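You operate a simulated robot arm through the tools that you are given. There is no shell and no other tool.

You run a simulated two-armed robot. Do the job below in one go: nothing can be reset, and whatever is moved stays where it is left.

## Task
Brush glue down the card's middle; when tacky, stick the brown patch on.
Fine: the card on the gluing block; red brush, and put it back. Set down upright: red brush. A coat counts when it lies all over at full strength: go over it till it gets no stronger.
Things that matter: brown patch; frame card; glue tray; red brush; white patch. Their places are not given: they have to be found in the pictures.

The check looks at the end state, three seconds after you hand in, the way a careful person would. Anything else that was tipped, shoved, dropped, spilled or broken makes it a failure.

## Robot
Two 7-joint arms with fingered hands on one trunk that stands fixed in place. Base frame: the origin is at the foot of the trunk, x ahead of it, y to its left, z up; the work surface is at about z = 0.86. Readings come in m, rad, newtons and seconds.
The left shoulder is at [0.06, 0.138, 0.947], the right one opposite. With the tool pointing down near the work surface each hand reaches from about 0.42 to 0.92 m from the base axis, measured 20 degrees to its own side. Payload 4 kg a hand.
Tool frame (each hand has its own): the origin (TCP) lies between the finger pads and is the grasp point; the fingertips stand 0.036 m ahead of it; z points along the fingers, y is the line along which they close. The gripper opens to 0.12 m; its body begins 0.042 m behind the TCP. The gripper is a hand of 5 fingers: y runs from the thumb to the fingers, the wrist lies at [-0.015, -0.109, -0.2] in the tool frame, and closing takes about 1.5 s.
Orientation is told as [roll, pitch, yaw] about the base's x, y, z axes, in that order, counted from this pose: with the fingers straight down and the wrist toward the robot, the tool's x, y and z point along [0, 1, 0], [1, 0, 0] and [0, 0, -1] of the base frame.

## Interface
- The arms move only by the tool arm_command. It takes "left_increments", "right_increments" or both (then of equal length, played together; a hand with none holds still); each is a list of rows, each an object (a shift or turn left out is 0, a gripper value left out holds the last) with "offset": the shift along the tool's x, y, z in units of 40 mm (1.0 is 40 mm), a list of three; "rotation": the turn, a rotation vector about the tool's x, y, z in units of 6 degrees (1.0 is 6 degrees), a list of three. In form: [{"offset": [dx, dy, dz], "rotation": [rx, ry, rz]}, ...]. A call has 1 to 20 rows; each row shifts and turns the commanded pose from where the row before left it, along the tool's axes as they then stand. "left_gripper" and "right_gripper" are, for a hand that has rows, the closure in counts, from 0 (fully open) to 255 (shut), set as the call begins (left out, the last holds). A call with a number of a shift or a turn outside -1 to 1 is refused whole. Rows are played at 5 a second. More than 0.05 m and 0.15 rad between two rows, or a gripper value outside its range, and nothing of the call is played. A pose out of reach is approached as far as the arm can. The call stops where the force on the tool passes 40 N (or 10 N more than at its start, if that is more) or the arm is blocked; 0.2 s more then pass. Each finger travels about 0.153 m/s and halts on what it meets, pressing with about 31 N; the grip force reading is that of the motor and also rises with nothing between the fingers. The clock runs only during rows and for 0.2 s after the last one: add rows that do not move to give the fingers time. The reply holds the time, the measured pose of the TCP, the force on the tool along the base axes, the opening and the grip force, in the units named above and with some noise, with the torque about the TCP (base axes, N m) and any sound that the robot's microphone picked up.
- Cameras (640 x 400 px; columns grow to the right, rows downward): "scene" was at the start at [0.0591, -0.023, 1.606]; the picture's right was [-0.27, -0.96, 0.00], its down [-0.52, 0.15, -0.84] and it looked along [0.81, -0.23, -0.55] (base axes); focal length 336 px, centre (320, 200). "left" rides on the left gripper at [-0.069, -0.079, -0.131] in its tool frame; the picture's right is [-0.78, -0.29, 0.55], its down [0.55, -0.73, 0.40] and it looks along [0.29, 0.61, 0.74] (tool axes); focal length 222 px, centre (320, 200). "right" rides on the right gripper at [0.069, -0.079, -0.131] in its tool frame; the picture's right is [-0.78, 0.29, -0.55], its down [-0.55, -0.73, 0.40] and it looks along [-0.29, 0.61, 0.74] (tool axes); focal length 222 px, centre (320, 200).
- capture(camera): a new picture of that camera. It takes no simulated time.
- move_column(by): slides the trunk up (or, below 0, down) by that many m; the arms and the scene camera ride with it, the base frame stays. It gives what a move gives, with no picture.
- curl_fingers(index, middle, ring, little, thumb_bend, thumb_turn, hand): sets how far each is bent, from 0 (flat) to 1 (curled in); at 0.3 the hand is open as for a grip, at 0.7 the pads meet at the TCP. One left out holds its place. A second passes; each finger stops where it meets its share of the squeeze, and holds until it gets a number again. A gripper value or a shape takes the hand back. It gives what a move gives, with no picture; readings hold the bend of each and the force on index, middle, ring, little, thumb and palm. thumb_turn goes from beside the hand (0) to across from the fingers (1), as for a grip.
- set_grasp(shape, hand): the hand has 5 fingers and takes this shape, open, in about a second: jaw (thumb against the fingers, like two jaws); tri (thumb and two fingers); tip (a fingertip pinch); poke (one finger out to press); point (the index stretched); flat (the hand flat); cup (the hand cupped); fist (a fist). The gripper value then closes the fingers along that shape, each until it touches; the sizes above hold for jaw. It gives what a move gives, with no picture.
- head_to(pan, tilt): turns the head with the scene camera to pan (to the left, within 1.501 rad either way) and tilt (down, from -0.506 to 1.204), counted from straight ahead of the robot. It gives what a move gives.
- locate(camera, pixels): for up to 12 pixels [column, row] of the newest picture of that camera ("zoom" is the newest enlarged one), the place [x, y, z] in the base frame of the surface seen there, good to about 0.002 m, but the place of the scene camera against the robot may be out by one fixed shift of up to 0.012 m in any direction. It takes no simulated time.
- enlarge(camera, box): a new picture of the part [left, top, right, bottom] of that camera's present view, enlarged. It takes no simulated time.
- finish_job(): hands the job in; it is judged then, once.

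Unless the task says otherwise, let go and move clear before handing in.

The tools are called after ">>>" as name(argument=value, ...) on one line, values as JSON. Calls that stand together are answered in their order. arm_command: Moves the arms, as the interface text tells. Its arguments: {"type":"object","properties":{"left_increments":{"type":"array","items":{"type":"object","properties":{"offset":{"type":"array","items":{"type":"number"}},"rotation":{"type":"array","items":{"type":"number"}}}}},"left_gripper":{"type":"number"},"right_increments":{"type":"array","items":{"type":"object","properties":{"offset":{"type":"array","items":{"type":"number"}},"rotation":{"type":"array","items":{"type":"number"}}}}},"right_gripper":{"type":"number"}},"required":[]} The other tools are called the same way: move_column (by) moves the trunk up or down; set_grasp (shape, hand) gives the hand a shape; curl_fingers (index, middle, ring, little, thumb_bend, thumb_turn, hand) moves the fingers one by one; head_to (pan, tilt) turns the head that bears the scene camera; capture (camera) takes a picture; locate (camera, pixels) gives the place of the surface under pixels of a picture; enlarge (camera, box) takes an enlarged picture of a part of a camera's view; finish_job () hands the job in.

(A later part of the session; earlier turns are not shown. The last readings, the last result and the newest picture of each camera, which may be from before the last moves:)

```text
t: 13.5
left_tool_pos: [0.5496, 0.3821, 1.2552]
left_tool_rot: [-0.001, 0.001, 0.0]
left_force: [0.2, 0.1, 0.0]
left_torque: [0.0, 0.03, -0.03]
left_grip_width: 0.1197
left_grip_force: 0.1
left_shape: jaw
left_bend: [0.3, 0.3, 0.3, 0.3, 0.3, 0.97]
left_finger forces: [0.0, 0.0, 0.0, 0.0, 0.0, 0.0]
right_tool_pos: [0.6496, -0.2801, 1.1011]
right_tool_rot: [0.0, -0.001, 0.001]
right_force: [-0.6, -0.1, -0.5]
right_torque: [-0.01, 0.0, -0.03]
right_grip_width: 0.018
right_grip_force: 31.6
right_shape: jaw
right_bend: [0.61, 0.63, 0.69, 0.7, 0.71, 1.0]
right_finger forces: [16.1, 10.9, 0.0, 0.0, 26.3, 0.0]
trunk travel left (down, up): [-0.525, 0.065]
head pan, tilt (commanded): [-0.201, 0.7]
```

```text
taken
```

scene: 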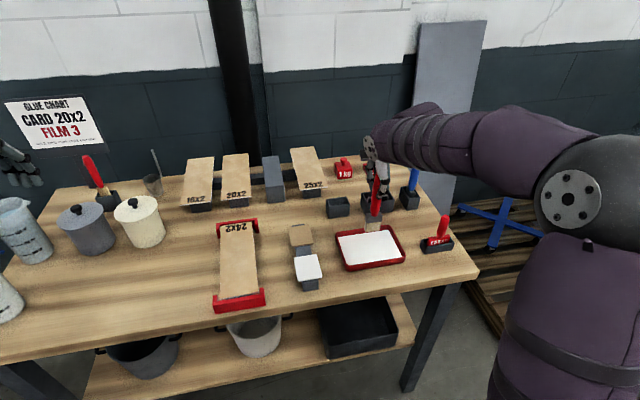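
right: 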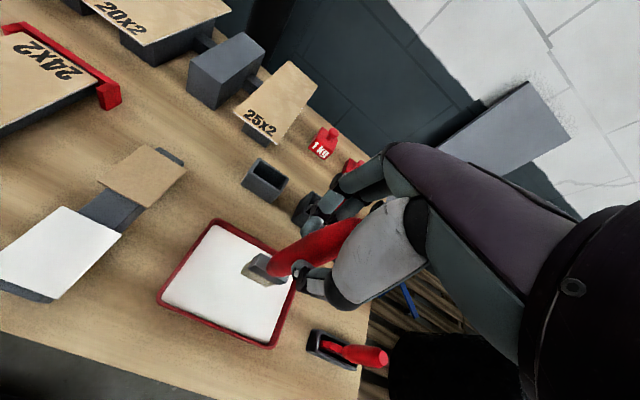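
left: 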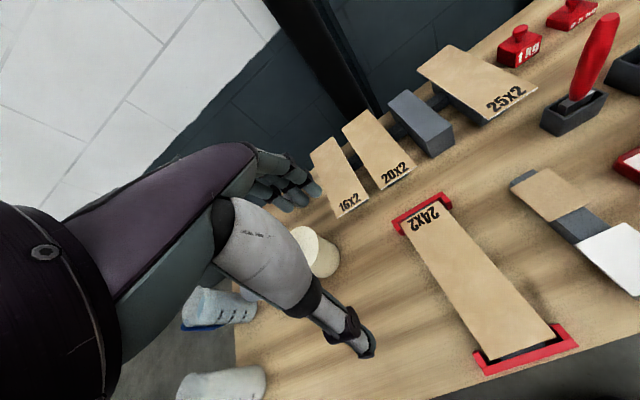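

The brush hangs over the tray, at right-camera (262,268). I'll lower it about 80 mm so the tips enter the glue (surface z≈0.870), with small steps at the end.

>>> arm_command(right_increments=[{"offset": [0, 0, 0.5]}, {"offset": [0, 0, 0.5]}, {"offset": [0, 0, 0.5]}, {"offset": [0, 0, 0.25]}, {"offset": [0, 0, 0.15]}, {"offset": [0, 0, 0.1]}, {}])

>>> enlarge(camera="scene", box=[300, 130, 460, 280])

>>> enlarge(camera="right", box=[150, 200, 330, 360])

```text
t: 15.1
left_tool_pos: [0.5476, 0.3817, 1.2556]
left_tool_rot: [0.0, -0.001, -0.001]
left_force: [-1.2, -0.8, 0.8]
left_torque: [0.03, 0.0, 0.02]
left_grip_width: 0.1197
left_grip_force: 0.1
left_shape: jaw
left_bend: [0.3, 0.3, 0.3, 0.3, 0.3, 0.97]
left_finger forces: [0.1, 0.1, 0.1, 0.0, 0.0, 0.0]
right_tool_pos: [0.6502, -0.2797, 1.0231]
right_tool_rot: [0.001, -0.002, 0.0]
right_force: [0.0, 1.8, 11.9]
right_torque: [0.04, 0.01, 0.0]
right_grip_width: 0.0184
right_grip_force: 31.0
right_shape: jaw
right_bend: [0.6, 0.63, 0.69, 0.7, 0.71, 1.0]
right_finger forces: [17.3, 11.7, 0.0, 0.0, 28.7, 0.1]
trunk travel left (down, up): [-0.525, 0.065]
head pan, tilt (commanded): [-0.201, 0.7]
```

```text
2.67 times, centred on (380, 205) of scene
```

zoom: 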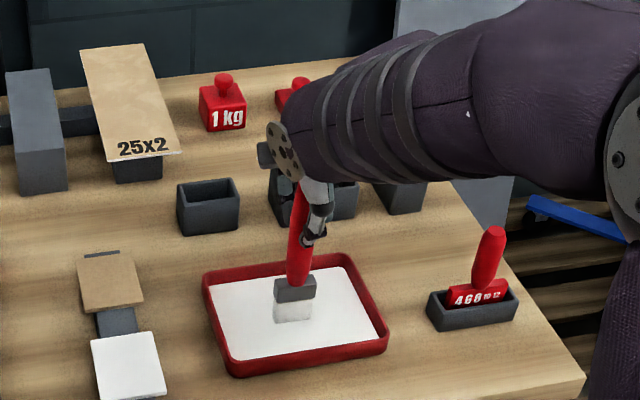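

```text
2.50 times, centred on (240, 280) of right
```

zoom: 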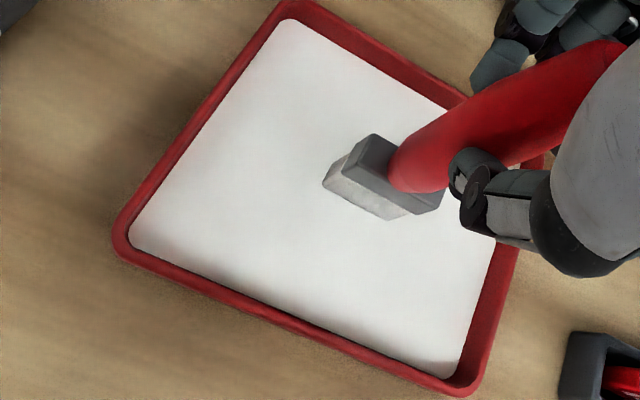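

Force reads 12 N up at TCP z=1.023, so the tips are on the tray floor, and the bristles have turned white. I'll ease up 1 mm, wipe a little back and forth in the tray to load, then lift.

>>> arm_command(right_increments=[{"offset": [0, 0, -0.03]}, {"offset": [0, 0.4, 0]}, {"offset": [0, 0.3, 0]}, {"offset": [0, -0.4, 0]}, {"offset": [0, -0.4, 0]}, {"offset": [0, -0.4, 0]}, {"offset": [0, 0.3, 0]}, {"offset": [0, 0.2, 0]}, {}])

>>> enlarge(camera="right", box=[150, 200, 330, 360])

```text
t: 17.1
left_tool_pos: [0.5496, 0.3822, 1.2544]
left_tool_rot: [0.0, 0.0, 0.0]
left_force: [-0.2, 0.2, -0.4]
left_torque: [0.02, 0.0, -0.02]
left_grip_width: 0.1194
left_grip_force: 0.0
left_shape: jaw
left_bend: [0.3, 0.3, 0.3, 0.3, 0.3, 0.97]
left_finger forces: [0.0, 0.0, 0.0, 0.1, 0.0, 0.0]
right_tool_pos: [0.6503, -0.2808, 1.0229]
right_tool_rot: [0.0, -0.001, -0.001]
right_force: [-1.7, 0.0, 5.0]
right_torque: [0.02, 0.28, -0.02]
right_grip_width: 0.0188
right_grip_force: 30.9
right_shape: jaw
right_bend: [0.6, 0.62, 0.69, 0.7, 0.73, 1.0]
right_finger forces: [18.0, 12.0, 0.0, 0.0, 31.3, 0.0]
trunk travel left (down, up): [-0.525, 0.065]
head pan, tilt (commanded): [-0.201, 0.7]
```

```text
2.50 times, centred on (240, 280) of right
```

zoom: 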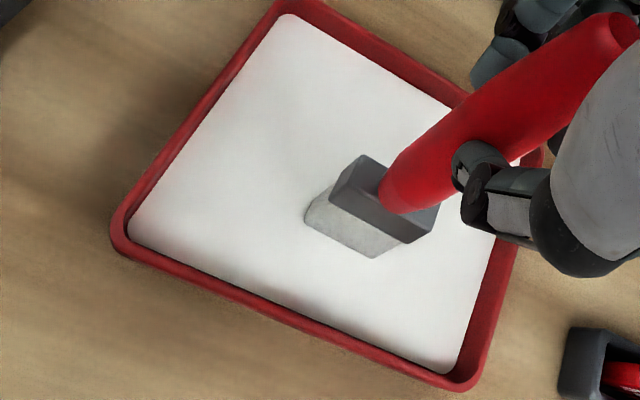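

The brush looks tilted in the grip after wiping (bristles shifted at zoom (365,220), torque 0.28 N m). I'll lift it and examine the tilt.

>>> arm_command(right_increments=[{"offset": [0, 0, -0.3]}, {"offset": [0, 0, -0.5]}, {"offset": [0, 0, -0.5]}, {"offset": [0, 0, -0.5]}, {}, {}])

>>> enlarge(camera="right", box=[150, 180, 350, 340])

>>> locate(camera="zoom", pixels=[[400, 100], [450, 110], [380, 180]])

>>> enlarge(camera="scene", box=[320, 120, 440, 270])

```text
t: 18.5
left_tool_pos: [0.5494, 0.3809, 1.2553]
left_tool_rot: [0.0, -0.001, 0.001]
left_force: [0.4, 0.1, -0.1]
left_torque: [0.02, 0.0, -0.03]
left_grip_width: 0.1198
left_grip_force: 0.0
left_shape: jaw
left_bend: [0.3, 0.3, 0.3, 0.3, 0.3, 0.97]
left_finger forces: [0.1, 0.1, 0.1, 0.1, 0.0, 0.0]
right_tool_pos: [0.6519, -0.2801, 1.0941]
right_tool_rot: [0.001, 0.001, 0.001]
right_force: [-1.0, 0.0, -1.0]
right_torque: [0.03, -0.02, -0.03]
right_grip_width: 0.0184
right_grip_force: 31.2
right_shape: jaw
right_bend: [0.6, 0.63, 0.69, 0.7, 0.73, 1.0]
right_finger forces: [17.0, 11.5, 0.0, 0.0, 27.4, 0.1]
trunk travel left (down, up): [-0.525, 0.065]
head pan, tilt (commanded): [-0.201, 0.7]
```

```text
2.50 times, centred on (250, 260) of right
```

zoom: 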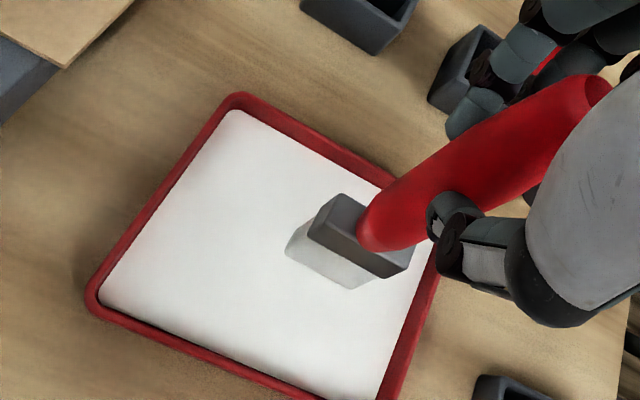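

```text
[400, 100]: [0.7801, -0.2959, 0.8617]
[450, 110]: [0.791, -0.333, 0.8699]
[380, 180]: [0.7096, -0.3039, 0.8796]
```

```text
2.67 times, centred on (380, 195) of scene
```

zoom: 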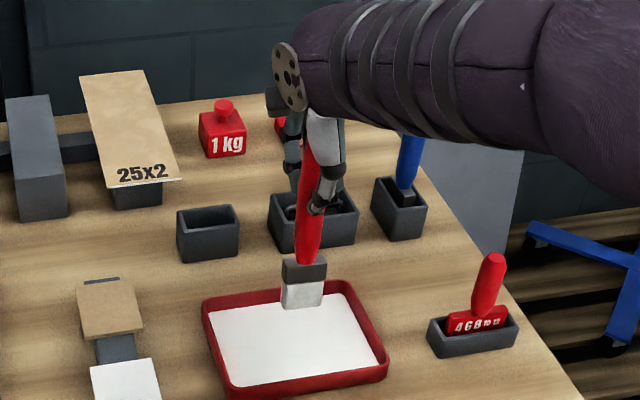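

I'll measure the brush's tilt in the hand: ferrule, bristles and handle top in a fresh right-camera zoom.

>>> enlarge(camera="right", box=[150, 180, 350, 340])

>>> locate(camera="zoom", pixels=[[312, 232], [405, 272], [340, 200], [288, 252], [352, 285], [330, 265], [400, 210], [500, 130], [603, 92], [450, 170], [335, 215], [370, 260]])

```text
2.50 times, centred on (250, 260) of right
```

zoom: 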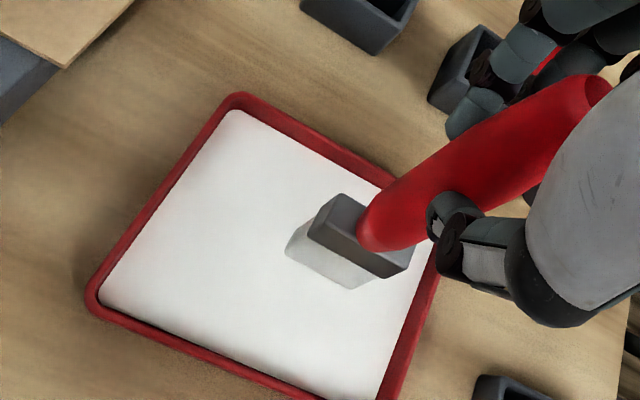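

```text
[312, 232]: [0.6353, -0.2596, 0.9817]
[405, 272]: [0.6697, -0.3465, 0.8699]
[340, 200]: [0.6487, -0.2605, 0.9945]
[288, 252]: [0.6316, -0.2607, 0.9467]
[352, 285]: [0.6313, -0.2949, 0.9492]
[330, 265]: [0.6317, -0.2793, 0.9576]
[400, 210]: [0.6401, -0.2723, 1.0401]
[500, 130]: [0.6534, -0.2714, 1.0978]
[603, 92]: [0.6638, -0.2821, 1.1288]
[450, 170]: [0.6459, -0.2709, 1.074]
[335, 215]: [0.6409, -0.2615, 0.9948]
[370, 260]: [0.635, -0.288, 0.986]
```

The brush has tilted about 7.5° in the grip (handle top +12 mm in x, bristles −12 mm). I'll turn the hand back by the same amount about its x axis so the brush hangs upright, raising a little too, still over the tray.

>>> arm_command(right_increments=[{"rotation": [-0.65, 0, 0], "offset": [0, 0, -0.3]}, {"rotation": [-0.62, 0, 0], "offset": [0, 0, -0.3]}, {}, {}])

>>> enlarge(camera="right", box=[150, 180, 350, 340])

>>> enlarge(camera="scene", box=[320, 120, 440, 270])

```text
t: 19.5
left_tool_pos: [0.5498, 0.3818, 1.2563]
left_tool_rot: [0.001, 0.001, 0.0]
left_force: [-0.3, 0.1, -0.6]
left_torque: [-0.01, 0.0, 0.0]
left_grip_width: 0.1198
left_grip_force: 0.1
left_shape: jaw
left_bend: [0.3, 0.3, 0.3, 0.3, 0.3, 0.97]
left_finger forces: [0.0, 0.1, 0.1, 0.1, 0.1, 0.0]
right_tool_pos: [0.6504, -0.2801, 1.1186]
right_tool_rot: [0.002, -0.131, -0.001]
right_force: [-0.5, -1.1, -0.9]
right_torque: [-0.02, -0.01, 0.04]
right_grip_width: 0.0184
right_grip_force: 31.1
right_shape: jaw
right_bend: [0.6, 0.63, 0.69, 0.7, 0.73, 1.0]
right_finger forces: [17.1, 11.5, 0.0, 0.0, 27.4, 0.1]
trunk travel left (down, up): [-0.525, 0.065]
head pan, tilt (commanded): [-0.201, 0.7]
```

```text
2.50 times, centred on (250, 260) of right
```

zoom: 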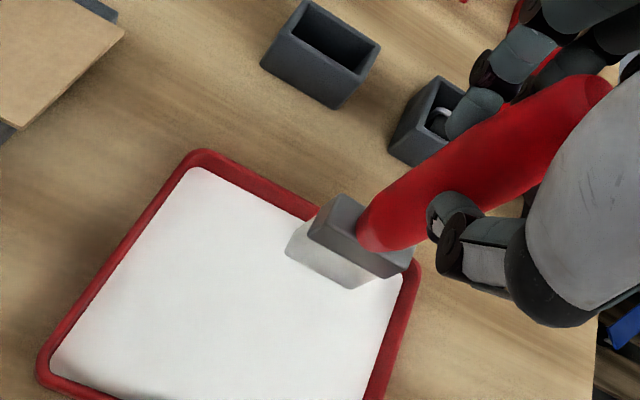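

```text
2.67 times, centred on (380, 195) of scene
```

zoom: 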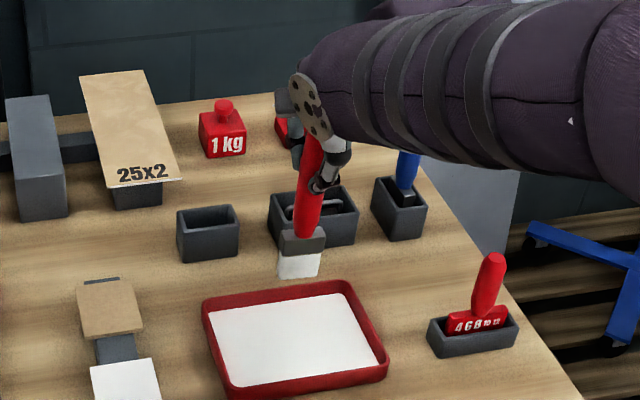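

>>> enlarge(camera="right", box=[150, 180, 350, 340])

>>> locate(camera="zoom", pixels=[[318, 232], [340, 198], [288, 250], [352, 285], [330, 265], [400, 210], [500, 130], [603, 92], [450, 170], [375, 265], [408, 272], [290, 243]])

```text
2.50 times, centred on (250, 260) of right
```

zoom: 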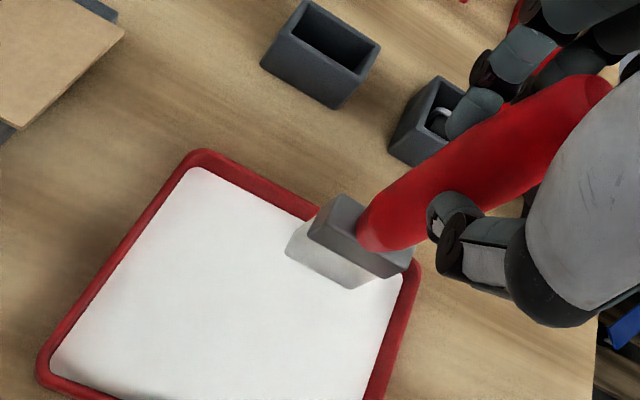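

```text
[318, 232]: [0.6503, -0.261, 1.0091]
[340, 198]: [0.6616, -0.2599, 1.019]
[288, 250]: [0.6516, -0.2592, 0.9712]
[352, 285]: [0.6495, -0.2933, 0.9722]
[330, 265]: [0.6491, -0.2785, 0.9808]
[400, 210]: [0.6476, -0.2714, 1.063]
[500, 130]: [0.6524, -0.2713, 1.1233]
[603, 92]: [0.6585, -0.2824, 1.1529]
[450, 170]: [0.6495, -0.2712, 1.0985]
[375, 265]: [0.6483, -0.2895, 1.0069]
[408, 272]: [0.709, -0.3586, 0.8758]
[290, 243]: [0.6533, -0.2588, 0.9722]
```

The brush hangs vertical again: bristle centre ≈ TCP + 7 mm in x, tips ≈ 0.1526 m below the TCP. I'll carry it round behind the patches to above the far end of the card, (0.775, 0.077).

>>> arm_command(right_increments=[{"offset": [0.375, 0.725, 0.095]}, {"offset": [0.375, 0.725, 0.095]}, {"offset": [0.375, 0.725, 0.095]}, {"offset": [0.375, 0.725, 0.095]}, {"offset": [0.7425, 0, 0]}, {"offset": [0.7425, 0, 0]}, {"offset": [0.7425, 0, 0]}, {"offset": [0.7425, 0, 0]}, {"offset": [0.7425, 0, 0]}, {"offset": [0.7425, 0, 0]}, {"offset": [0.7425, 0, 0]}, {"offset": [0.7425, 0, 0]}, {"offset": [0.7425, 0, 0]}, {"offset": [0.7425, 0, 0]}, {}, {}])

>>> capture(camera="scene")

>>> capture(camera="right")

>>> capture(camera="left")

```text
t: 22.9
left_tool_pos: [0.5485, 0.382, 1.2557]
left_tool_rot: [0.0, 0.0, -0.002]
left_force: [0.3, -0.4, 0.3]
left_torque: [-0.02, -0.01, -0.02]
left_grip_width: 0.1196
left_grip_force: 0.0
left_shape: jaw
left_bend: [0.3, 0.3, 0.3, 0.3, 0.3, 0.97]
left_finger forces: [0.0, 0.0, 0.0, 0.0, 0.0, 0.0]
right_tool_pos: [0.7667, 0.0782, 1.1178]
right_tool_rot: [0.0, -0.132, 0.0]
right_force: [0.5, 0.1, 0.0]
right_torque: [0.0, -0.02, 0.0]
right_grip_width: 0.0182
right_grip_force: 31.3
right_shape: jaw
right_bend: [0.6, 0.63, 0.69, 0.7, 0.73, 1.0]
right_finger forces: [16.9, 11.3, 0.0, 0.0, 26.9, 0.0]
trunk travel left (down, up): [-0.525, 0.065]
head pan, tilt (commanded): [-0.201, 0.7]
```

```text
taken
```

scene: 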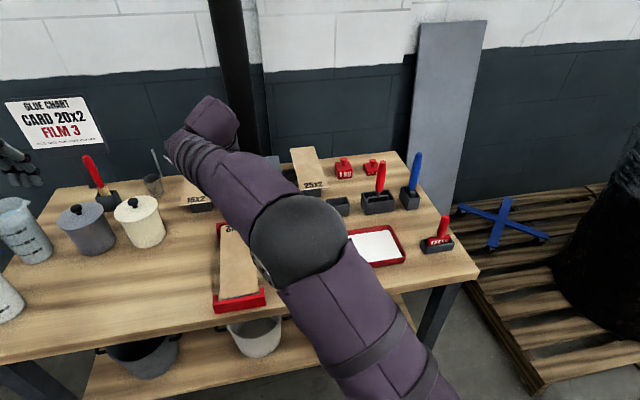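

```text
taken
```

right: 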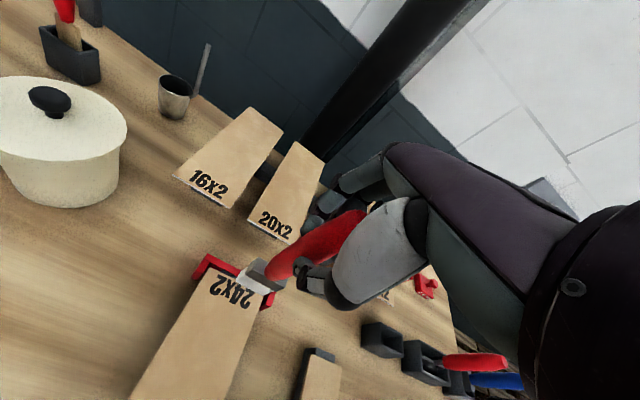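

```text
taken
```

left: 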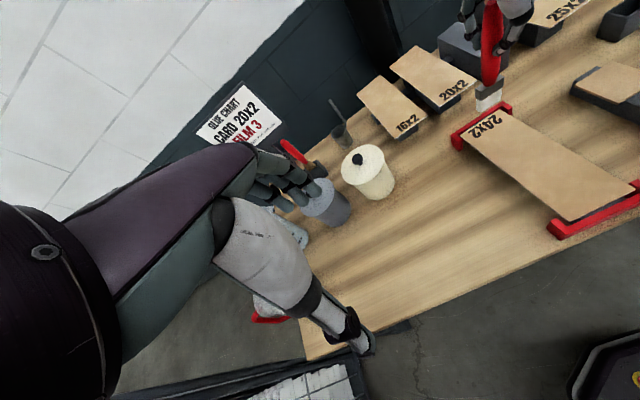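

The left camera sees the brush over the card's far end at (490,90). The right elbow hangs over the patches in the scene view at (300,240), so I'll check its height, and look closer at the brush over the card.

>>> locate(camera="scene", pixels=[[300, 240], [290, 285], [330, 270], [340, 320], [375, 370], [240, 180], [255, 250]])

>>> enlarge(camera="left", box=[430, 20, 640, 250])

>>> enlarge(camera="right", box=[130, 200, 370, 400])

```text
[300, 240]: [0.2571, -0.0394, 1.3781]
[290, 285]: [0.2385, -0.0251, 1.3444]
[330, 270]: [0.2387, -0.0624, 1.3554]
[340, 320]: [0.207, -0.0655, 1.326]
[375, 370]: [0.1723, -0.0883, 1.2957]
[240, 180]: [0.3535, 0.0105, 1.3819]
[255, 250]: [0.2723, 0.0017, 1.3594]
```

```text
1.74 times, centred on (535, 135) of left
```

zoom: 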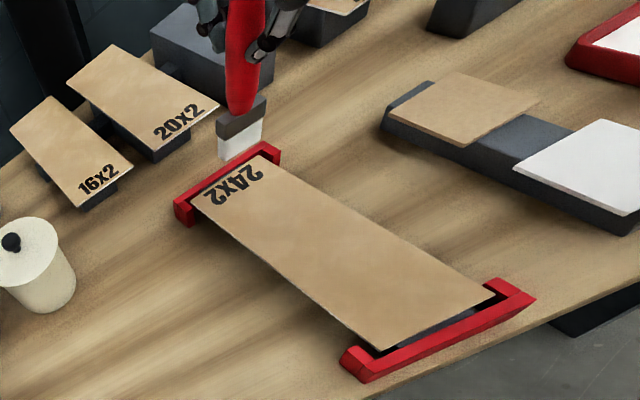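

```text
2.00 times, centred on (250, 300) of right
```

zoom: 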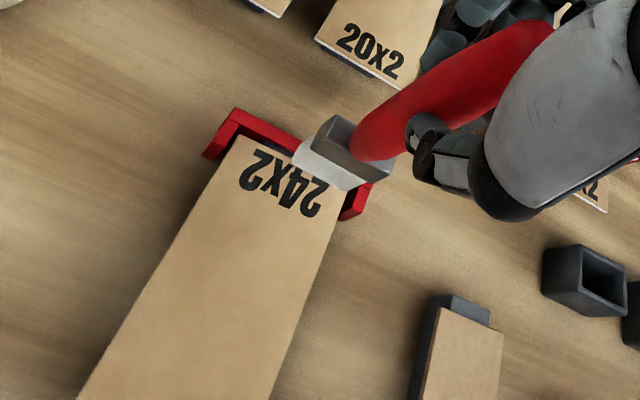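

The elbow is at z≈1.35, well clear. I'll pin down the card's far edge and brush bristles in the right view.

>>> locate(camera="zoom", pixels=[[239, 140], [250, 140], [340, 212], [330, 235], [180, 240], [100, 370], [290, 340], [298, 160], [350, 185], [230, 118], [325, 165], [360, 205]])

```text
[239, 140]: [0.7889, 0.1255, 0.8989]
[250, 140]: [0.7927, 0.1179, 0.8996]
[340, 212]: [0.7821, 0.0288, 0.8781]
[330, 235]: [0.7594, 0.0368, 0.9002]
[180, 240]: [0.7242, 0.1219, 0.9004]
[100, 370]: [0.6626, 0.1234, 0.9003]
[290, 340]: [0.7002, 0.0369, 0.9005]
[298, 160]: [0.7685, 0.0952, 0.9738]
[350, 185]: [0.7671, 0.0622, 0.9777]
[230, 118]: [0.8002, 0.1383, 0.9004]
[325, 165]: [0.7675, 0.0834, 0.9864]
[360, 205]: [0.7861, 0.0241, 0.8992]
```

Card centreline is y≈0.078 and far edge x≈0.793; the brush is centred on it. I'll lower to just above contact (TCP z≈1.0545) in small steps.

>>> arm_command(right_increments=[{"offset": [0, -0.0517, 0.392]}, {"offset": [0, -0.0517, 0.392]}, {"offset": [0, -0.0517, 0.392]}, {"offset": [0, -0.0517, 0.392]}, {}, {}])

>>> enlarge(camera="left", box=[450, 40, 570, 160])

>>> enlarge(camera="right", box=[130, 200, 370, 400])

```text
t: 24.3
left_tool_pos: [0.5498, 0.3808, 1.2552]
left_tool_rot: [0.0, 0.0, -0.002]
left_force: [-0.1, -0.9, 0.1]
left_torque: [0.01, 0.02, 0.03]
left_grip_width: 0.1197
left_grip_force: 0.1
left_shape: jaw
left_bend: [0.3, 0.3, 0.3, 0.3, 0.3, 0.97]
left_finger forces: [0.1, 0.0, 0.1, 0.0, 0.1, 0.1]
right_tool_pos: [0.7679, 0.0779, 1.0544]
right_tool_rot: [-0.001, -0.134, 0.0]
right_force: [-0.1, 0.4, 5.2]
right_torque: [0.02, -0.02, 0.0]
right_grip_width: 0.0181
right_grip_force: 30.9
right_shape: jaw
right_bend: [0.6, 0.62, 0.69, 0.7, 0.73, 1.0]
right_finger forces: [17.5, 12.0, 0.1, 0.1, 27.7, 0.0]
trunk travel left (down, up): [-0.525, 0.065]
head pan, tilt (commanded): [-0.201, 0.7]
```

```text
3.33 times, centred on (510, 100) of left
```

zoom: 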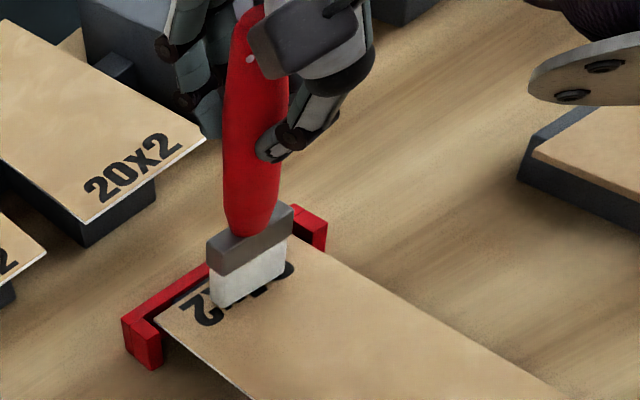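

```text
2.00 times, centred on (250, 300) of right
```

zoom: 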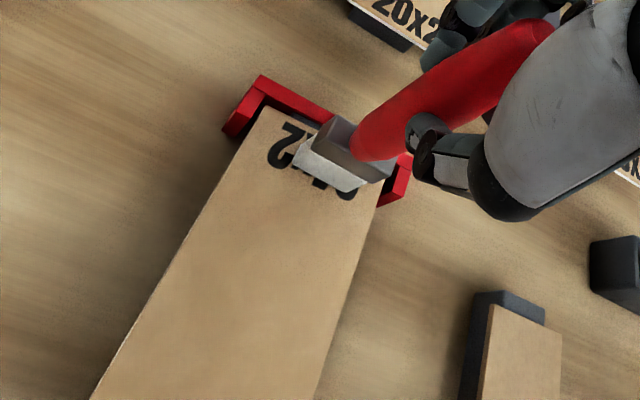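

Contact at 5 N with the brush upright on the card. I'll ease pressure slightly, go 9 mm to the far edge, then pull a short trial stroke of 60 mm and look at the coat and the tilt.

>>> arm_command(right_increments=[{"offset": [0, 0.001, -0.01]}, {"offset": [0, 0.223, 0.029]}, {"offset": [0, -0.3965, -0.0525]}, {"offset": [0, -0.3965, -0.0525]}, {"offset": [0, -0.3965, -0.0525]}, {"offset": [0, -0.3965, -0.0525]}, {}])

>>> enlarge(camera="left", box=[450, 40, 570, 160])

>>> enlarge(camera="right", box=[130, 200, 370, 400])

```text
t: 25.9
left_tool_pos: [0.5489, 0.3803, 1.255]
left_tool_rot: [-0.001, 0.001, -0.001]
left_force: [0.8, -1.1, 0.2]
left_torque: [-0.01, -0.01, 0.01]
left_grip_width: 0.1196
left_grip_force: 0.1
left_shape: jaw
left_bend: [0.3, 0.3, 0.3, 0.3, 0.3, 0.97]
left_finger forces: [0.1, 0.1, 0.0, 0.0, 0.0, 0.0]
right_tool_pos: [0.7122, 0.0754, 1.0559]
right_tool_rot: [0.001, -0.133, -0.001]
right_force: [0.1, -0.5, 1.2]
right_torque: [-0.01, -0.06, 0.0]
right_grip_width: 0.018
right_grip_force: 30.9
right_shape: jaw
right_bend: [0.6, 0.62, 0.69, 0.7, 0.72, 1.0]
right_finger forces: [17.6, 12.0, 0.0, 0.0, 27.0, 0.0]
trunk travel left (down, up): [-0.525, 0.065]
head pan, tilt (commanded): [-0.201, 0.7]
```

```text
3.33 times, centred on (510, 100) of left
```

zoom: 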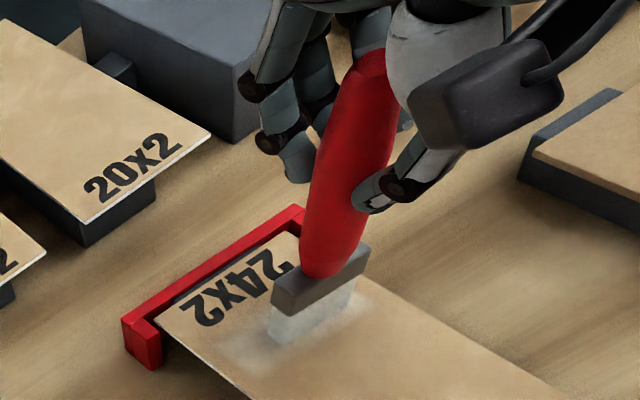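

```text
2.00 times, centred on (250, 300) of right
```

zoom: 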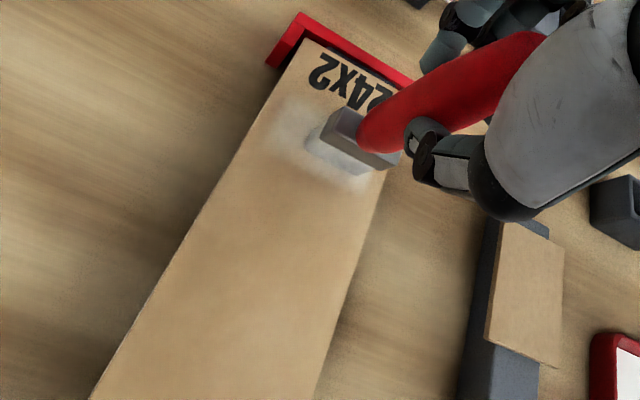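

White glue now shows on the card around the brush at left-zoom (310,320), starting just past the print. Pressure has dropped to 1 N, so I'll lower about 1 mm and pull on to the near end, then look.

>>> arm_command(right_increments=[{"offset": [0.06, -0.003, 0.025]}, {"offset": [0, -0.3965, -0.0515]}, {"offset": [0, -0.3965, -0.0515]}, {"offset": [0, -0.3965, -0.0515]}, {"offset": [0, -0.3965, -0.0515]}, {"offset": [0, -0.3965, -0.0515]}, {"offset": [0, -0.3965, -0.0515]}, {"offset": [0, -0.3965, -0.0515]}, {"offset": [0, -0.3965, -0.0515]}, {"offset": [0, -0.3965, -0.0515]}, {}])

>>> enlarge(camera="left", box=[430, 20, 640, 250])

>>> enlarge(camera="right", box=[130, 150, 370, 350])

```text
t: 28.3
left_tool_pos: [0.5504, 0.3811, 1.2552]
left_tool_rot: [0.0, 0.0, 0.0]
left_force: [0.2, 1.2, -0.3]
left_torque: [-0.03, 0.02, 0.0]
left_grip_width: 0.1198
left_grip_force: 0.1
left_shape: jaw
left_bend: [0.3, 0.3, 0.3, 0.3, 0.3, 0.97]
left_finger forces: [0.1, 0.0, 0.1, 0.1, 0.0, 0.0]
right_tool_pos: [0.5671, 0.0792, 1.0538]
right_tool_rot: [0.001, -0.135, 0.001]
right_force: [2.3, 0.0, 4.3]
right_torque: [-0.06, -0.22, -0.02]
right_grip_width: 0.0183
right_grip_force: 31.2
right_shape: jaw
right_bend: [0.6, 0.62, 0.69, 0.7, 0.72, 1.0]
right_finger forces: [18.4, 12.8, 0.1, 0.1, 27.2, 0.0]
trunk travel left (down, up): [-0.525, 0.065]
head pan, tilt (commanded): [-0.201, 0.7]
```

```text
1.74 times, centred on (535, 135) of left
```

zoom: 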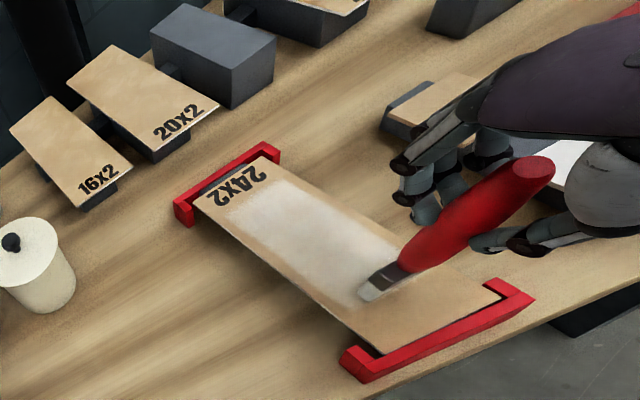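

```text
2.00 times, centred on (250, 250) of right
```

zoom: 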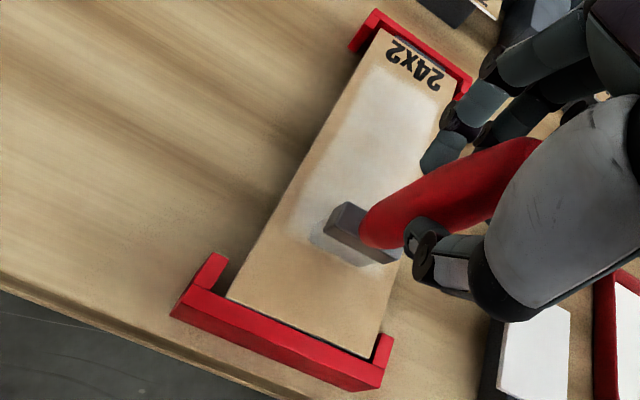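

A white strip now covers the card's middle from just past the print to about the brush, but the brush has tilted again (bristles lag behind at left-zoom (380,285)). I'll measure the tilt.

>>> locate(camera="zoom", pixels=[[335, 215], [350, 205], [320, 245], [345, 245], [385, 265], [400, 200], [480, 170], [530, 150], [380, 230], [405, 72], [375, 72], [440, 98]])

>>> capture(camera="scene")

```text
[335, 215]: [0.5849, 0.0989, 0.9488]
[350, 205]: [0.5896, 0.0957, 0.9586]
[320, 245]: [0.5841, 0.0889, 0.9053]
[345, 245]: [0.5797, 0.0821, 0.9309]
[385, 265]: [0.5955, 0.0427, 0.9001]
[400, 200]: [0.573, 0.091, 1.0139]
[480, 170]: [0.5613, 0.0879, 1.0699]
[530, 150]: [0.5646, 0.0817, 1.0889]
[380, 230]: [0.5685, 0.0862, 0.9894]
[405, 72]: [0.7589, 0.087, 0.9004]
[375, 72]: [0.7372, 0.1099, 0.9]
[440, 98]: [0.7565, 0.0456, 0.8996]
```

```text
taken
```

scene: 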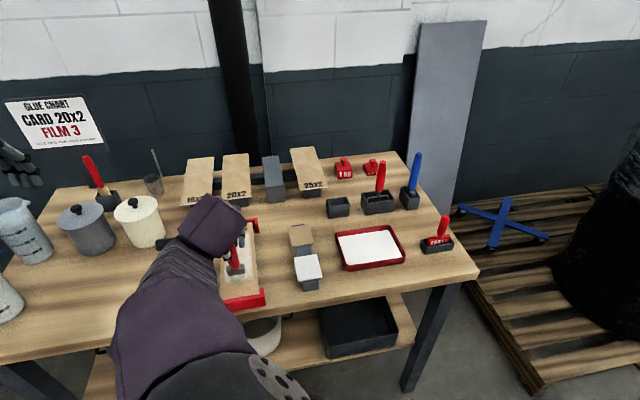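

The brush leans about 0.2 rad (tips toward +x). I'll lift 24 mm, turn the hand +0.2 rad about its x axis to bring the brush upright, and look at the coat so far.

>>> arm_command(right_increments=[{"offset": [0, 0.04, -0.3]}, {"offset": [0, 0.04, -0.3]}, {"rotation": [0.95, 0, 0]}, {"rotation": [0.95, 0, 0]}, {}, {}])

>>> enlarge(camera="left", box=[430, 20, 640, 250])

>>> enlarge(camera="right", box=[130, 150, 370, 350])

>>> locate(camera="zoom", pixels=[[335, 215], [350, 205], [320, 245], [345, 245], [400, 200], [480, 170], [530, 150], [380, 230]])

```text
t: 29.7
left_tool_pos: [0.5489, 0.3814, 1.2549]
left_tool_rot: [0.0, -0.001, 0.0]
left_force: [-1.1, 0.7, 0.4]
left_torque: [-0.04, -0.02, -0.01]
left_grip_width: 0.1197
left_grip_force: 0.0
left_shape: jaw
left_bend: [0.3, 0.3, 0.3, 0.3, 0.3, 0.97]
left_finger forces: [0.1, 0.1, 0.1, 0.1, 0.0, 0.1]
right_tool_pos: [0.5691, 0.0785, 1.0776]
right_tool_rot: [0.0, 0.067, -0.002]
right_force: [-0.7, 0.2, -1.1]
right_torque: [0.02, -0.04, -0.05]
right_grip_width: 0.0179
right_grip_force: 30.8
right_shape: jaw
right_bend: [0.6, 0.62, 0.69, 0.7, 0.72, 1.0]
right_finger forces: [17.5, 11.4, 0.1, 0.1, 26.3, 0.0]
trunk travel left (down, up): [-0.525, 0.065]
head pan, tilt (commanded): [-0.201, 0.7]
```

```text
1.74 times, centred on (535, 135) of left
```

zoom: 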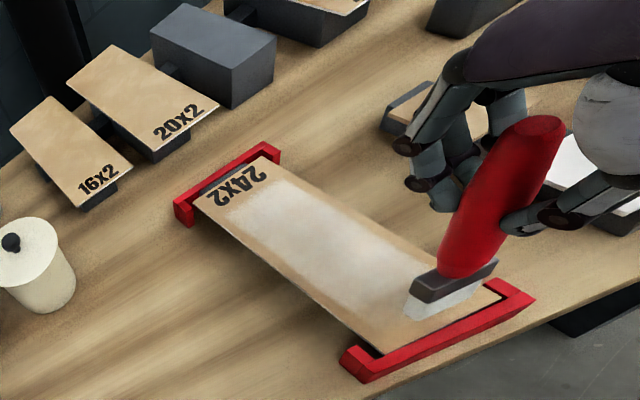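

```text
2.00 times, centred on (250, 250) of right
```

zoom: 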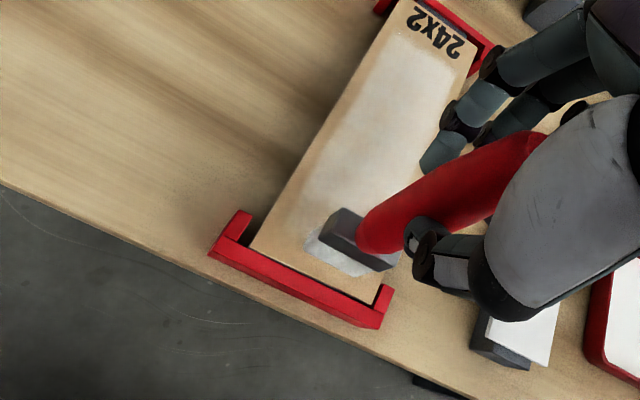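

```text
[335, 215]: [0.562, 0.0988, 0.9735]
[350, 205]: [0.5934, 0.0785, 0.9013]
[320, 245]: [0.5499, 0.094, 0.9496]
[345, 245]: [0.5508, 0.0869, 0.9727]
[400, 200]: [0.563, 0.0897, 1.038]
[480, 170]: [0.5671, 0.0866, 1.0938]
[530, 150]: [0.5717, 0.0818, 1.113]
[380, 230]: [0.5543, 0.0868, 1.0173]
```

The brush now leans slightly (~0.07 rad, tips toward the robot). For a push stroke from the near end I want the tips leaning a little forward: turn −0.12 rad, shift the tip to x≈0.558 and lower to contact.

>>> arm_command(right_increments=[{"rotation": [-0.6, 0, 0]}, {"rotation": [-0.55, 0, 0]}, {"offset": [0, -0.457, -0.024]}, {"offset": [0, -0.016, 0.29]}, {"offset": [0, -0.015, 0.287]}, {}, {}])

>>> enlarge(camera="left", box=[430, 20, 640, 250])

>>> enlarge(camera="right", box=[130, 150, 370, 350])

```text
t: 31.3
left_tool_pos: [0.5492, 0.3812, 1.2546]
left_tool_rot: [0.0, -0.001, 0.0]
left_force: [-1.1, -0.6, -0.3]
left_torque: [0.06, 0.02, -0.05]
left_grip_width: 0.1199
left_grip_force: 0.1
left_shape: jaw
left_bend: [0.3, 0.3, 0.3, 0.3, 0.3, 0.97]
left_finger forces: [0.0, 0.1, 0.0, 0.0, 0.0, 0.1]
right_tool_pos: [0.549, 0.0805, 1.0555]
right_tool_rot: [0.0, -0.056, 0.0]
right_force: [0.1, -0.1, 2.2]
right_torque: [0.03, 0.01, 0.04]
right_grip_width: 0.0177
right_grip_force: 31.4
right_shape: jaw
right_bend: [0.6, 0.62, 0.69, 0.7, 0.72, 1.0]
right_finger forces: [17.7, 11.7, 0.0, 0.1, 26.7, 0.0]
trunk travel left (down, up): [-0.525, 0.065]
head pan, tilt (commanded): [-0.201, 0.7]
```

```text
1.74 times, centred on (535, 135) of left
```

zoom: 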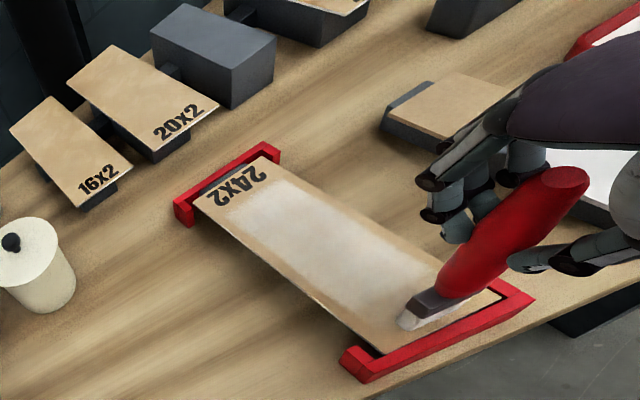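

```text
2.00 times, centred on (250, 250) of right
```

zoom: 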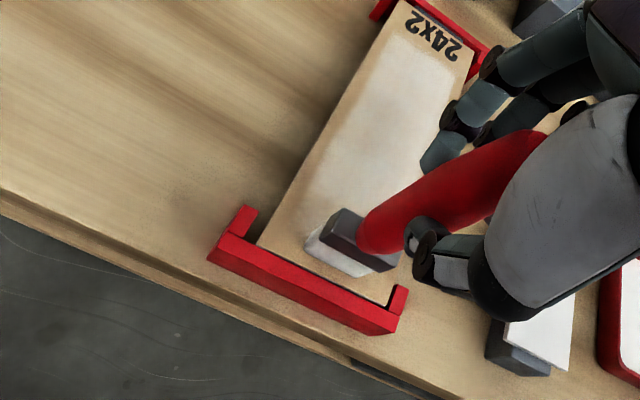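

Light contact, 2.2 N, at the near end. Now a push stroke along +x, first half, watching force.

>>> arm_command(right_increments=[{"offset": [-0.03, 0.3993, 0.022]}, {"offset": [0, 0.3993, 0.022]}, {"offset": [0, 0.3993, 0.022]}, {"offset": [0, 0.3993, 0.022]}, {"offset": [0, 0.3993, 0.022]}, {"offset": [0, 0.3993, 0.022]}, {}])

>>> enlarge(camera="left", box=[430, 20, 640, 250])

>>> enlarge(camera="right", box=[130, 150, 370, 350])

```text
t: 32.9
left_tool_pos: [0.5484, 0.3809, 1.2564]
left_tool_rot: [0.001, 0.0, -0.001]
left_force: [-0.1, 0.3, -0.3]
left_torque: [0.0, -0.01, 0.01]
left_grip_width: 0.1194
left_grip_force: 0.0
left_shape: jaw
left_bend: [0.3, 0.3, 0.3, 0.3, 0.3, 0.97]
left_finger forces: [0.1, 0.0, 0.0, 0.1, 0.1, 0.1]
right_tool_pos: [0.6447, 0.0779, 1.0551]
right_tool_rot: [0.0, -0.054, 0.0]
right_force: [-1.0, 0.5, 4.4]
right_torque: [-0.05, 0.13, -0.05]
right_grip_width: 0.0189
right_grip_force: 31.1
right_shape: jaw
right_bend: [0.6, 0.62, 0.69, 0.7, 0.73, 1.0]
right_finger forces: [18.0, 12.8, 0.0, 0.0, 30.1, 0.0]
trunk travel left (down, up): [-0.525, 0.065]
head pan, tilt (commanded): [-0.201, 0.7]
```

```text
1.74 times, centred on (535, 135) of left
```

zoom: 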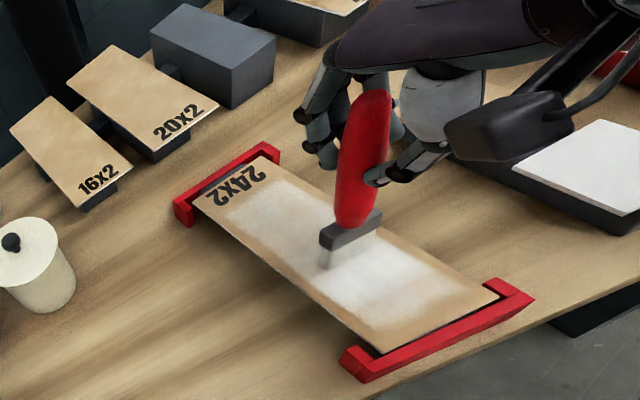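

```text
2.00 times, centred on (250, 250) of right
```

zoom: 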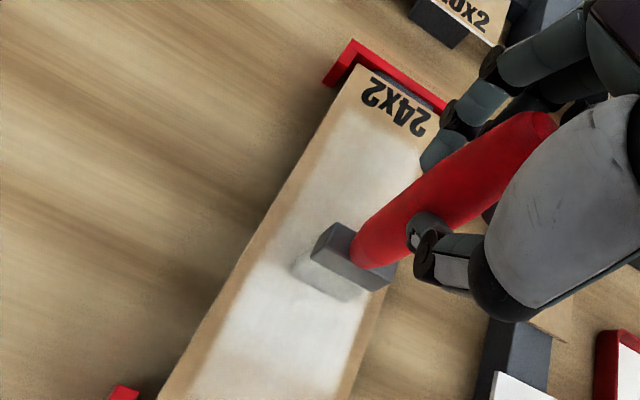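

The second pass makes the coat clearly whiter behind the brush (left-zoom (400,290)). Continue the push stroke to the far end of the strip.

>>> arm_command(right_increments=[{"offset": [0, 0.3993, 0.02]}, {"offset": [0, 0.3993, 0.02]}, {"offset": [0, 0.3993, 0.02]}, {"offset": [0, 0.3993, 0.02]}, {"offset": [0, 0.3993, 0.02]}, {"offset": [0, 0.3993, 0.02]}, {"offset": [0, 0.3993, 0.02]}, {}])

>>> enlarge(camera="left", box=[430, 20, 640, 250])

>>> enlarge(camera="right", box=[70, 150, 370, 400])

```text
t: 34.7
left_tool_pos: [0.5486, 0.3812, 1.2553]
left_tool_rot: [0.001, 0.0, 0.0]
left_force: [-0.4, 0.7, -0.3]
left_torque: [-0.01, 0.02, 0.02]
left_grip_width: 0.1194
left_grip_force: 0.0
left_shape: jaw
left_bend: [0.3, 0.3, 0.3, 0.3, 0.3, 0.97]
left_finger forces: [0.0, 0.1, 0.0, 0.1, 0.0, 0.1]
right_tool_pos: [0.7581, 0.0797, 1.0542]
right_tool_rot: [0.001, -0.054, -0.001]
right_force: [0.3, -0.1, 1.6]
right_torque: [-0.01, 0.05, 0.0]
right_grip_width: 0.0184
right_grip_force: 30.9
right_shape: jaw
right_bend: [0.6, 0.62, 0.69, 0.7, 0.73, 1.0]
right_finger forces: [17.7, 12.6, 0.0, 0.0, 28.5, 0.0]
trunk travel left (down, up): [-0.525, 0.065]
head pan, tilt (commanded): [-0.201, 0.7]
```

```text
1.74 times, centred on (535, 135) of left
```

zoom: 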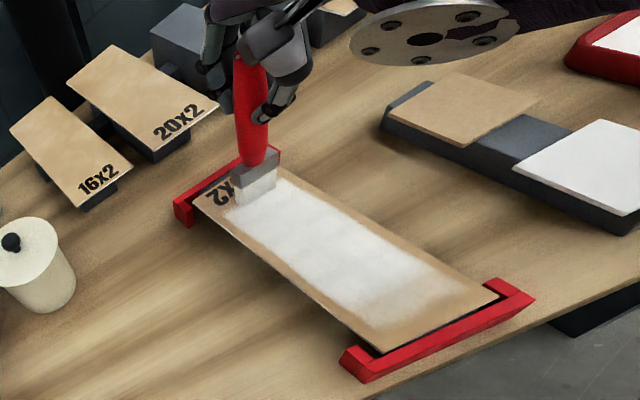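

```text
1.60 times, centred on (220, 275) of right
```

zoom: 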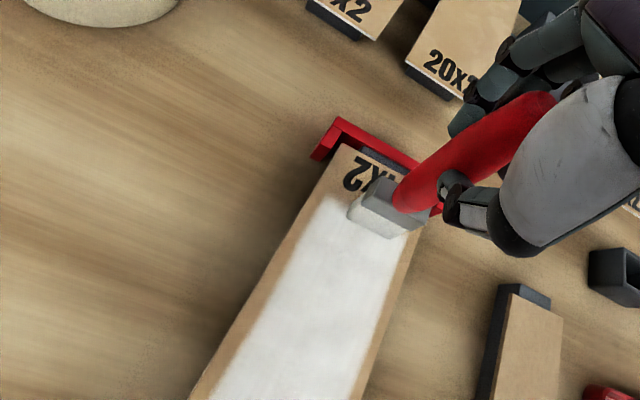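

Coat is now strongly white along the strip. I'll locate its side and end edges.

>>> locate(camera="zoom", pixels=[[325, 195], [272, 285], [380, 310], [395, 260], [240, 345], [362, 350], [250, 300], [400, 270], [300, 350], [330, 250], [350, 205], [310, 195]])

>>> enlarge(camera="left", box=[500, 90, 620, 220])

```text
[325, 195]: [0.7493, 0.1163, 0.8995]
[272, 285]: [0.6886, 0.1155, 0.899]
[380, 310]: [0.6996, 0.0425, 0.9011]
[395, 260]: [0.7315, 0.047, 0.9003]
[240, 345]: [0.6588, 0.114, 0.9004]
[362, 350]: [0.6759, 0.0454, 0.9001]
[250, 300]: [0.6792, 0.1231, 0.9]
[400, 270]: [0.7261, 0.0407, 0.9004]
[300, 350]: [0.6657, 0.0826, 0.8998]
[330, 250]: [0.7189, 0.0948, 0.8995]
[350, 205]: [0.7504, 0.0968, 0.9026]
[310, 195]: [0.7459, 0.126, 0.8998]
```

```text
3.08 times, centred on (560, 155) of left
```

zoom: 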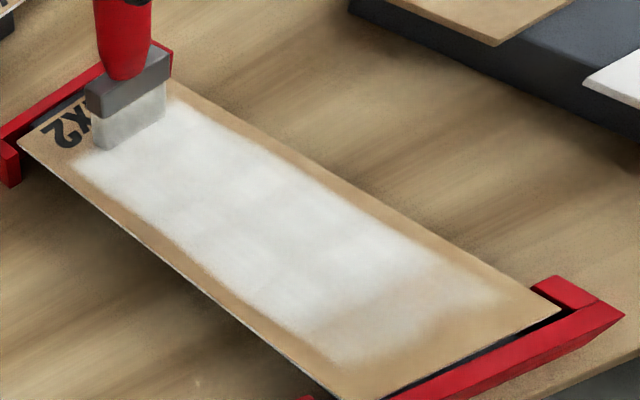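

The coat covers about y 0.045–0.115, x 0.57–0.755, still uneven toward the near end. I'll pull a third pass back over the whole length with light pressure.

>>> arm_command(right_increments=[{"offset": [0, -0.2, 0.0]}, {"offset": [0, -0.3993, -0.022]}, {"offset": [0, -0.3993, -0.022]}, {"offset": [0, -0.3993, -0.022]}, {"offset": [0, -0.3993, -0.022]}, {"offset": [0, -0.3993, -0.022]}, {"offset": [0, -0.3993, -0.022]}, {}])

>>> enlarge(camera="left", box=[430, 20, 640, 250])

```text
t: 36.5
left_tool_pos: [0.5494, 0.3813, 1.2544]
left_tool_rot: [0.001, 0.0, 0.0]
left_force: [-0.3, -0.5, 0.1]
left_torque: [0.02, 0.01, 0.02]
left_grip_width: 0.1198
left_grip_force: 0.0
left_shape: jaw
left_bend: [0.3, 0.3, 0.3, 0.3, 0.3, 0.97]
left_finger forces: [0.1, 0.1, 0.0, 0.1, 0.1, 0.1]
right_tool_pos: [0.6528, 0.0784, 1.0549]
right_tool_rot: [0.001, -0.055, 0.0]
right_force: [2.1, 0.0, 4.6]
right_torque: [0.01, -0.42, 0.02]
right_grip_width: 0.0182
right_grip_force: 31.3
right_shape: jaw
right_bend: [0.6, 0.62, 0.69, 0.7, 0.71, 1.0]
right_finger forces: [19.0, 13.9, 0.1, 0.0, 27.5, 0.0]
trunk travel left (down, up): [-0.525, 0.065]
head pan, tilt (commanded): [-0.201, 0.7]
```

```text
1.74 times, centred on (535, 135) of left
```

zoom: 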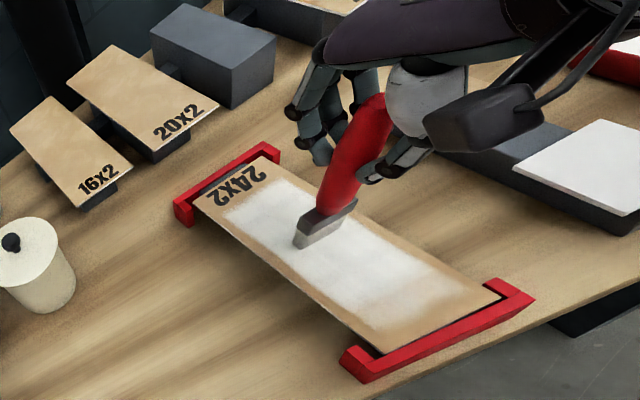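

Tips lag a little (torque −0.42 N m). I'll raise 0.4 mm and continue the pull to the near end.

>>> arm_command(right_increments=[{"offset": [0, -0.3993, -0.032]}, {"offset": [0, -0.3993, -0.022]}, {"offset": [0, -0.3993, -0.022]}, {"offset": [0, -0.3993, -0.022]}, {"offset": [0, -0.3993, -0.022]}, {"offset": [0, -0.3993, -0.022]}, {"offset": [0, -0.3993, -0.022]}, {}])

>>> enlarge(camera="left", box=[430, 20, 640, 250])

>>> enlarge(camera="right", box=[130, 100, 430, 350])

```text
t: 38.3
left_tool_pos: [0.5486, 0.3817, 1.2549]
left_tool_rot: [0.0, 0.0, 0.0]
left_force: [0.2, -0.1, 0.2]
left_torque: [0.0, 0.0, 0.03]
left_grip_width: 0.1196
left_grip_force: 0.1
left_shape: jaw
left_bend: [0.3, 0.3, 0.3, 0.3, 0.3, 0.97]
left_finger forces: [0.0, 0.1, 0.1, 0.0, 0.0, 0.0]
right_tool_pos: [0.5406, 0.0788, 1.0558]
right_tool_rot: [0.001, -0.054, 0.0]
right_force: [0.4, 0.0, 2.0]
right_torque: [0.03, -0.06, 0.01]
right_grip_width: 0.0182
right_grip_force: 30.9
right_shape: jaw
right_bend: [0.6, 0.62, 0.69, 0.7, 0.72, 1.0]
right_finger forces: [17.9, 11.6, 0.0, 0.0, 26.3, 0.1]
trunk travel left (down, up): [-0.525, 0.065]
head pan, tilt (commanded): [-0.201, 0.7]
```

```text
1.74 times, centred on (535, 135) of left
```

zoom: 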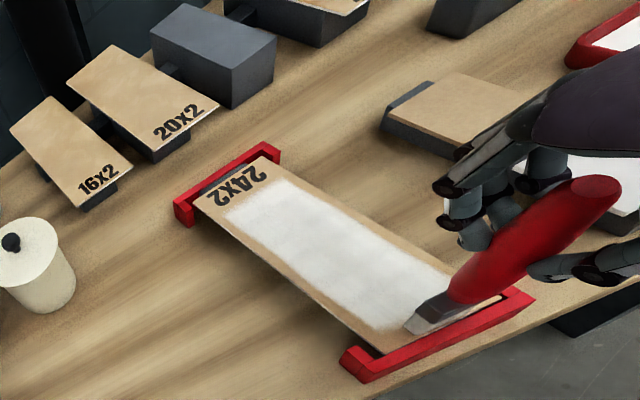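

```text
1.60 times, centred on (280, 225) of right
```

zoom: 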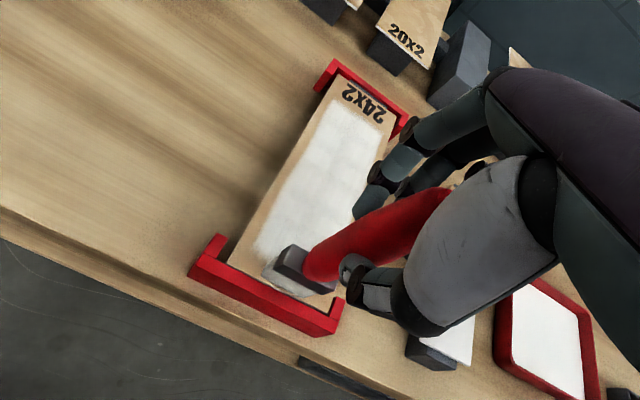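

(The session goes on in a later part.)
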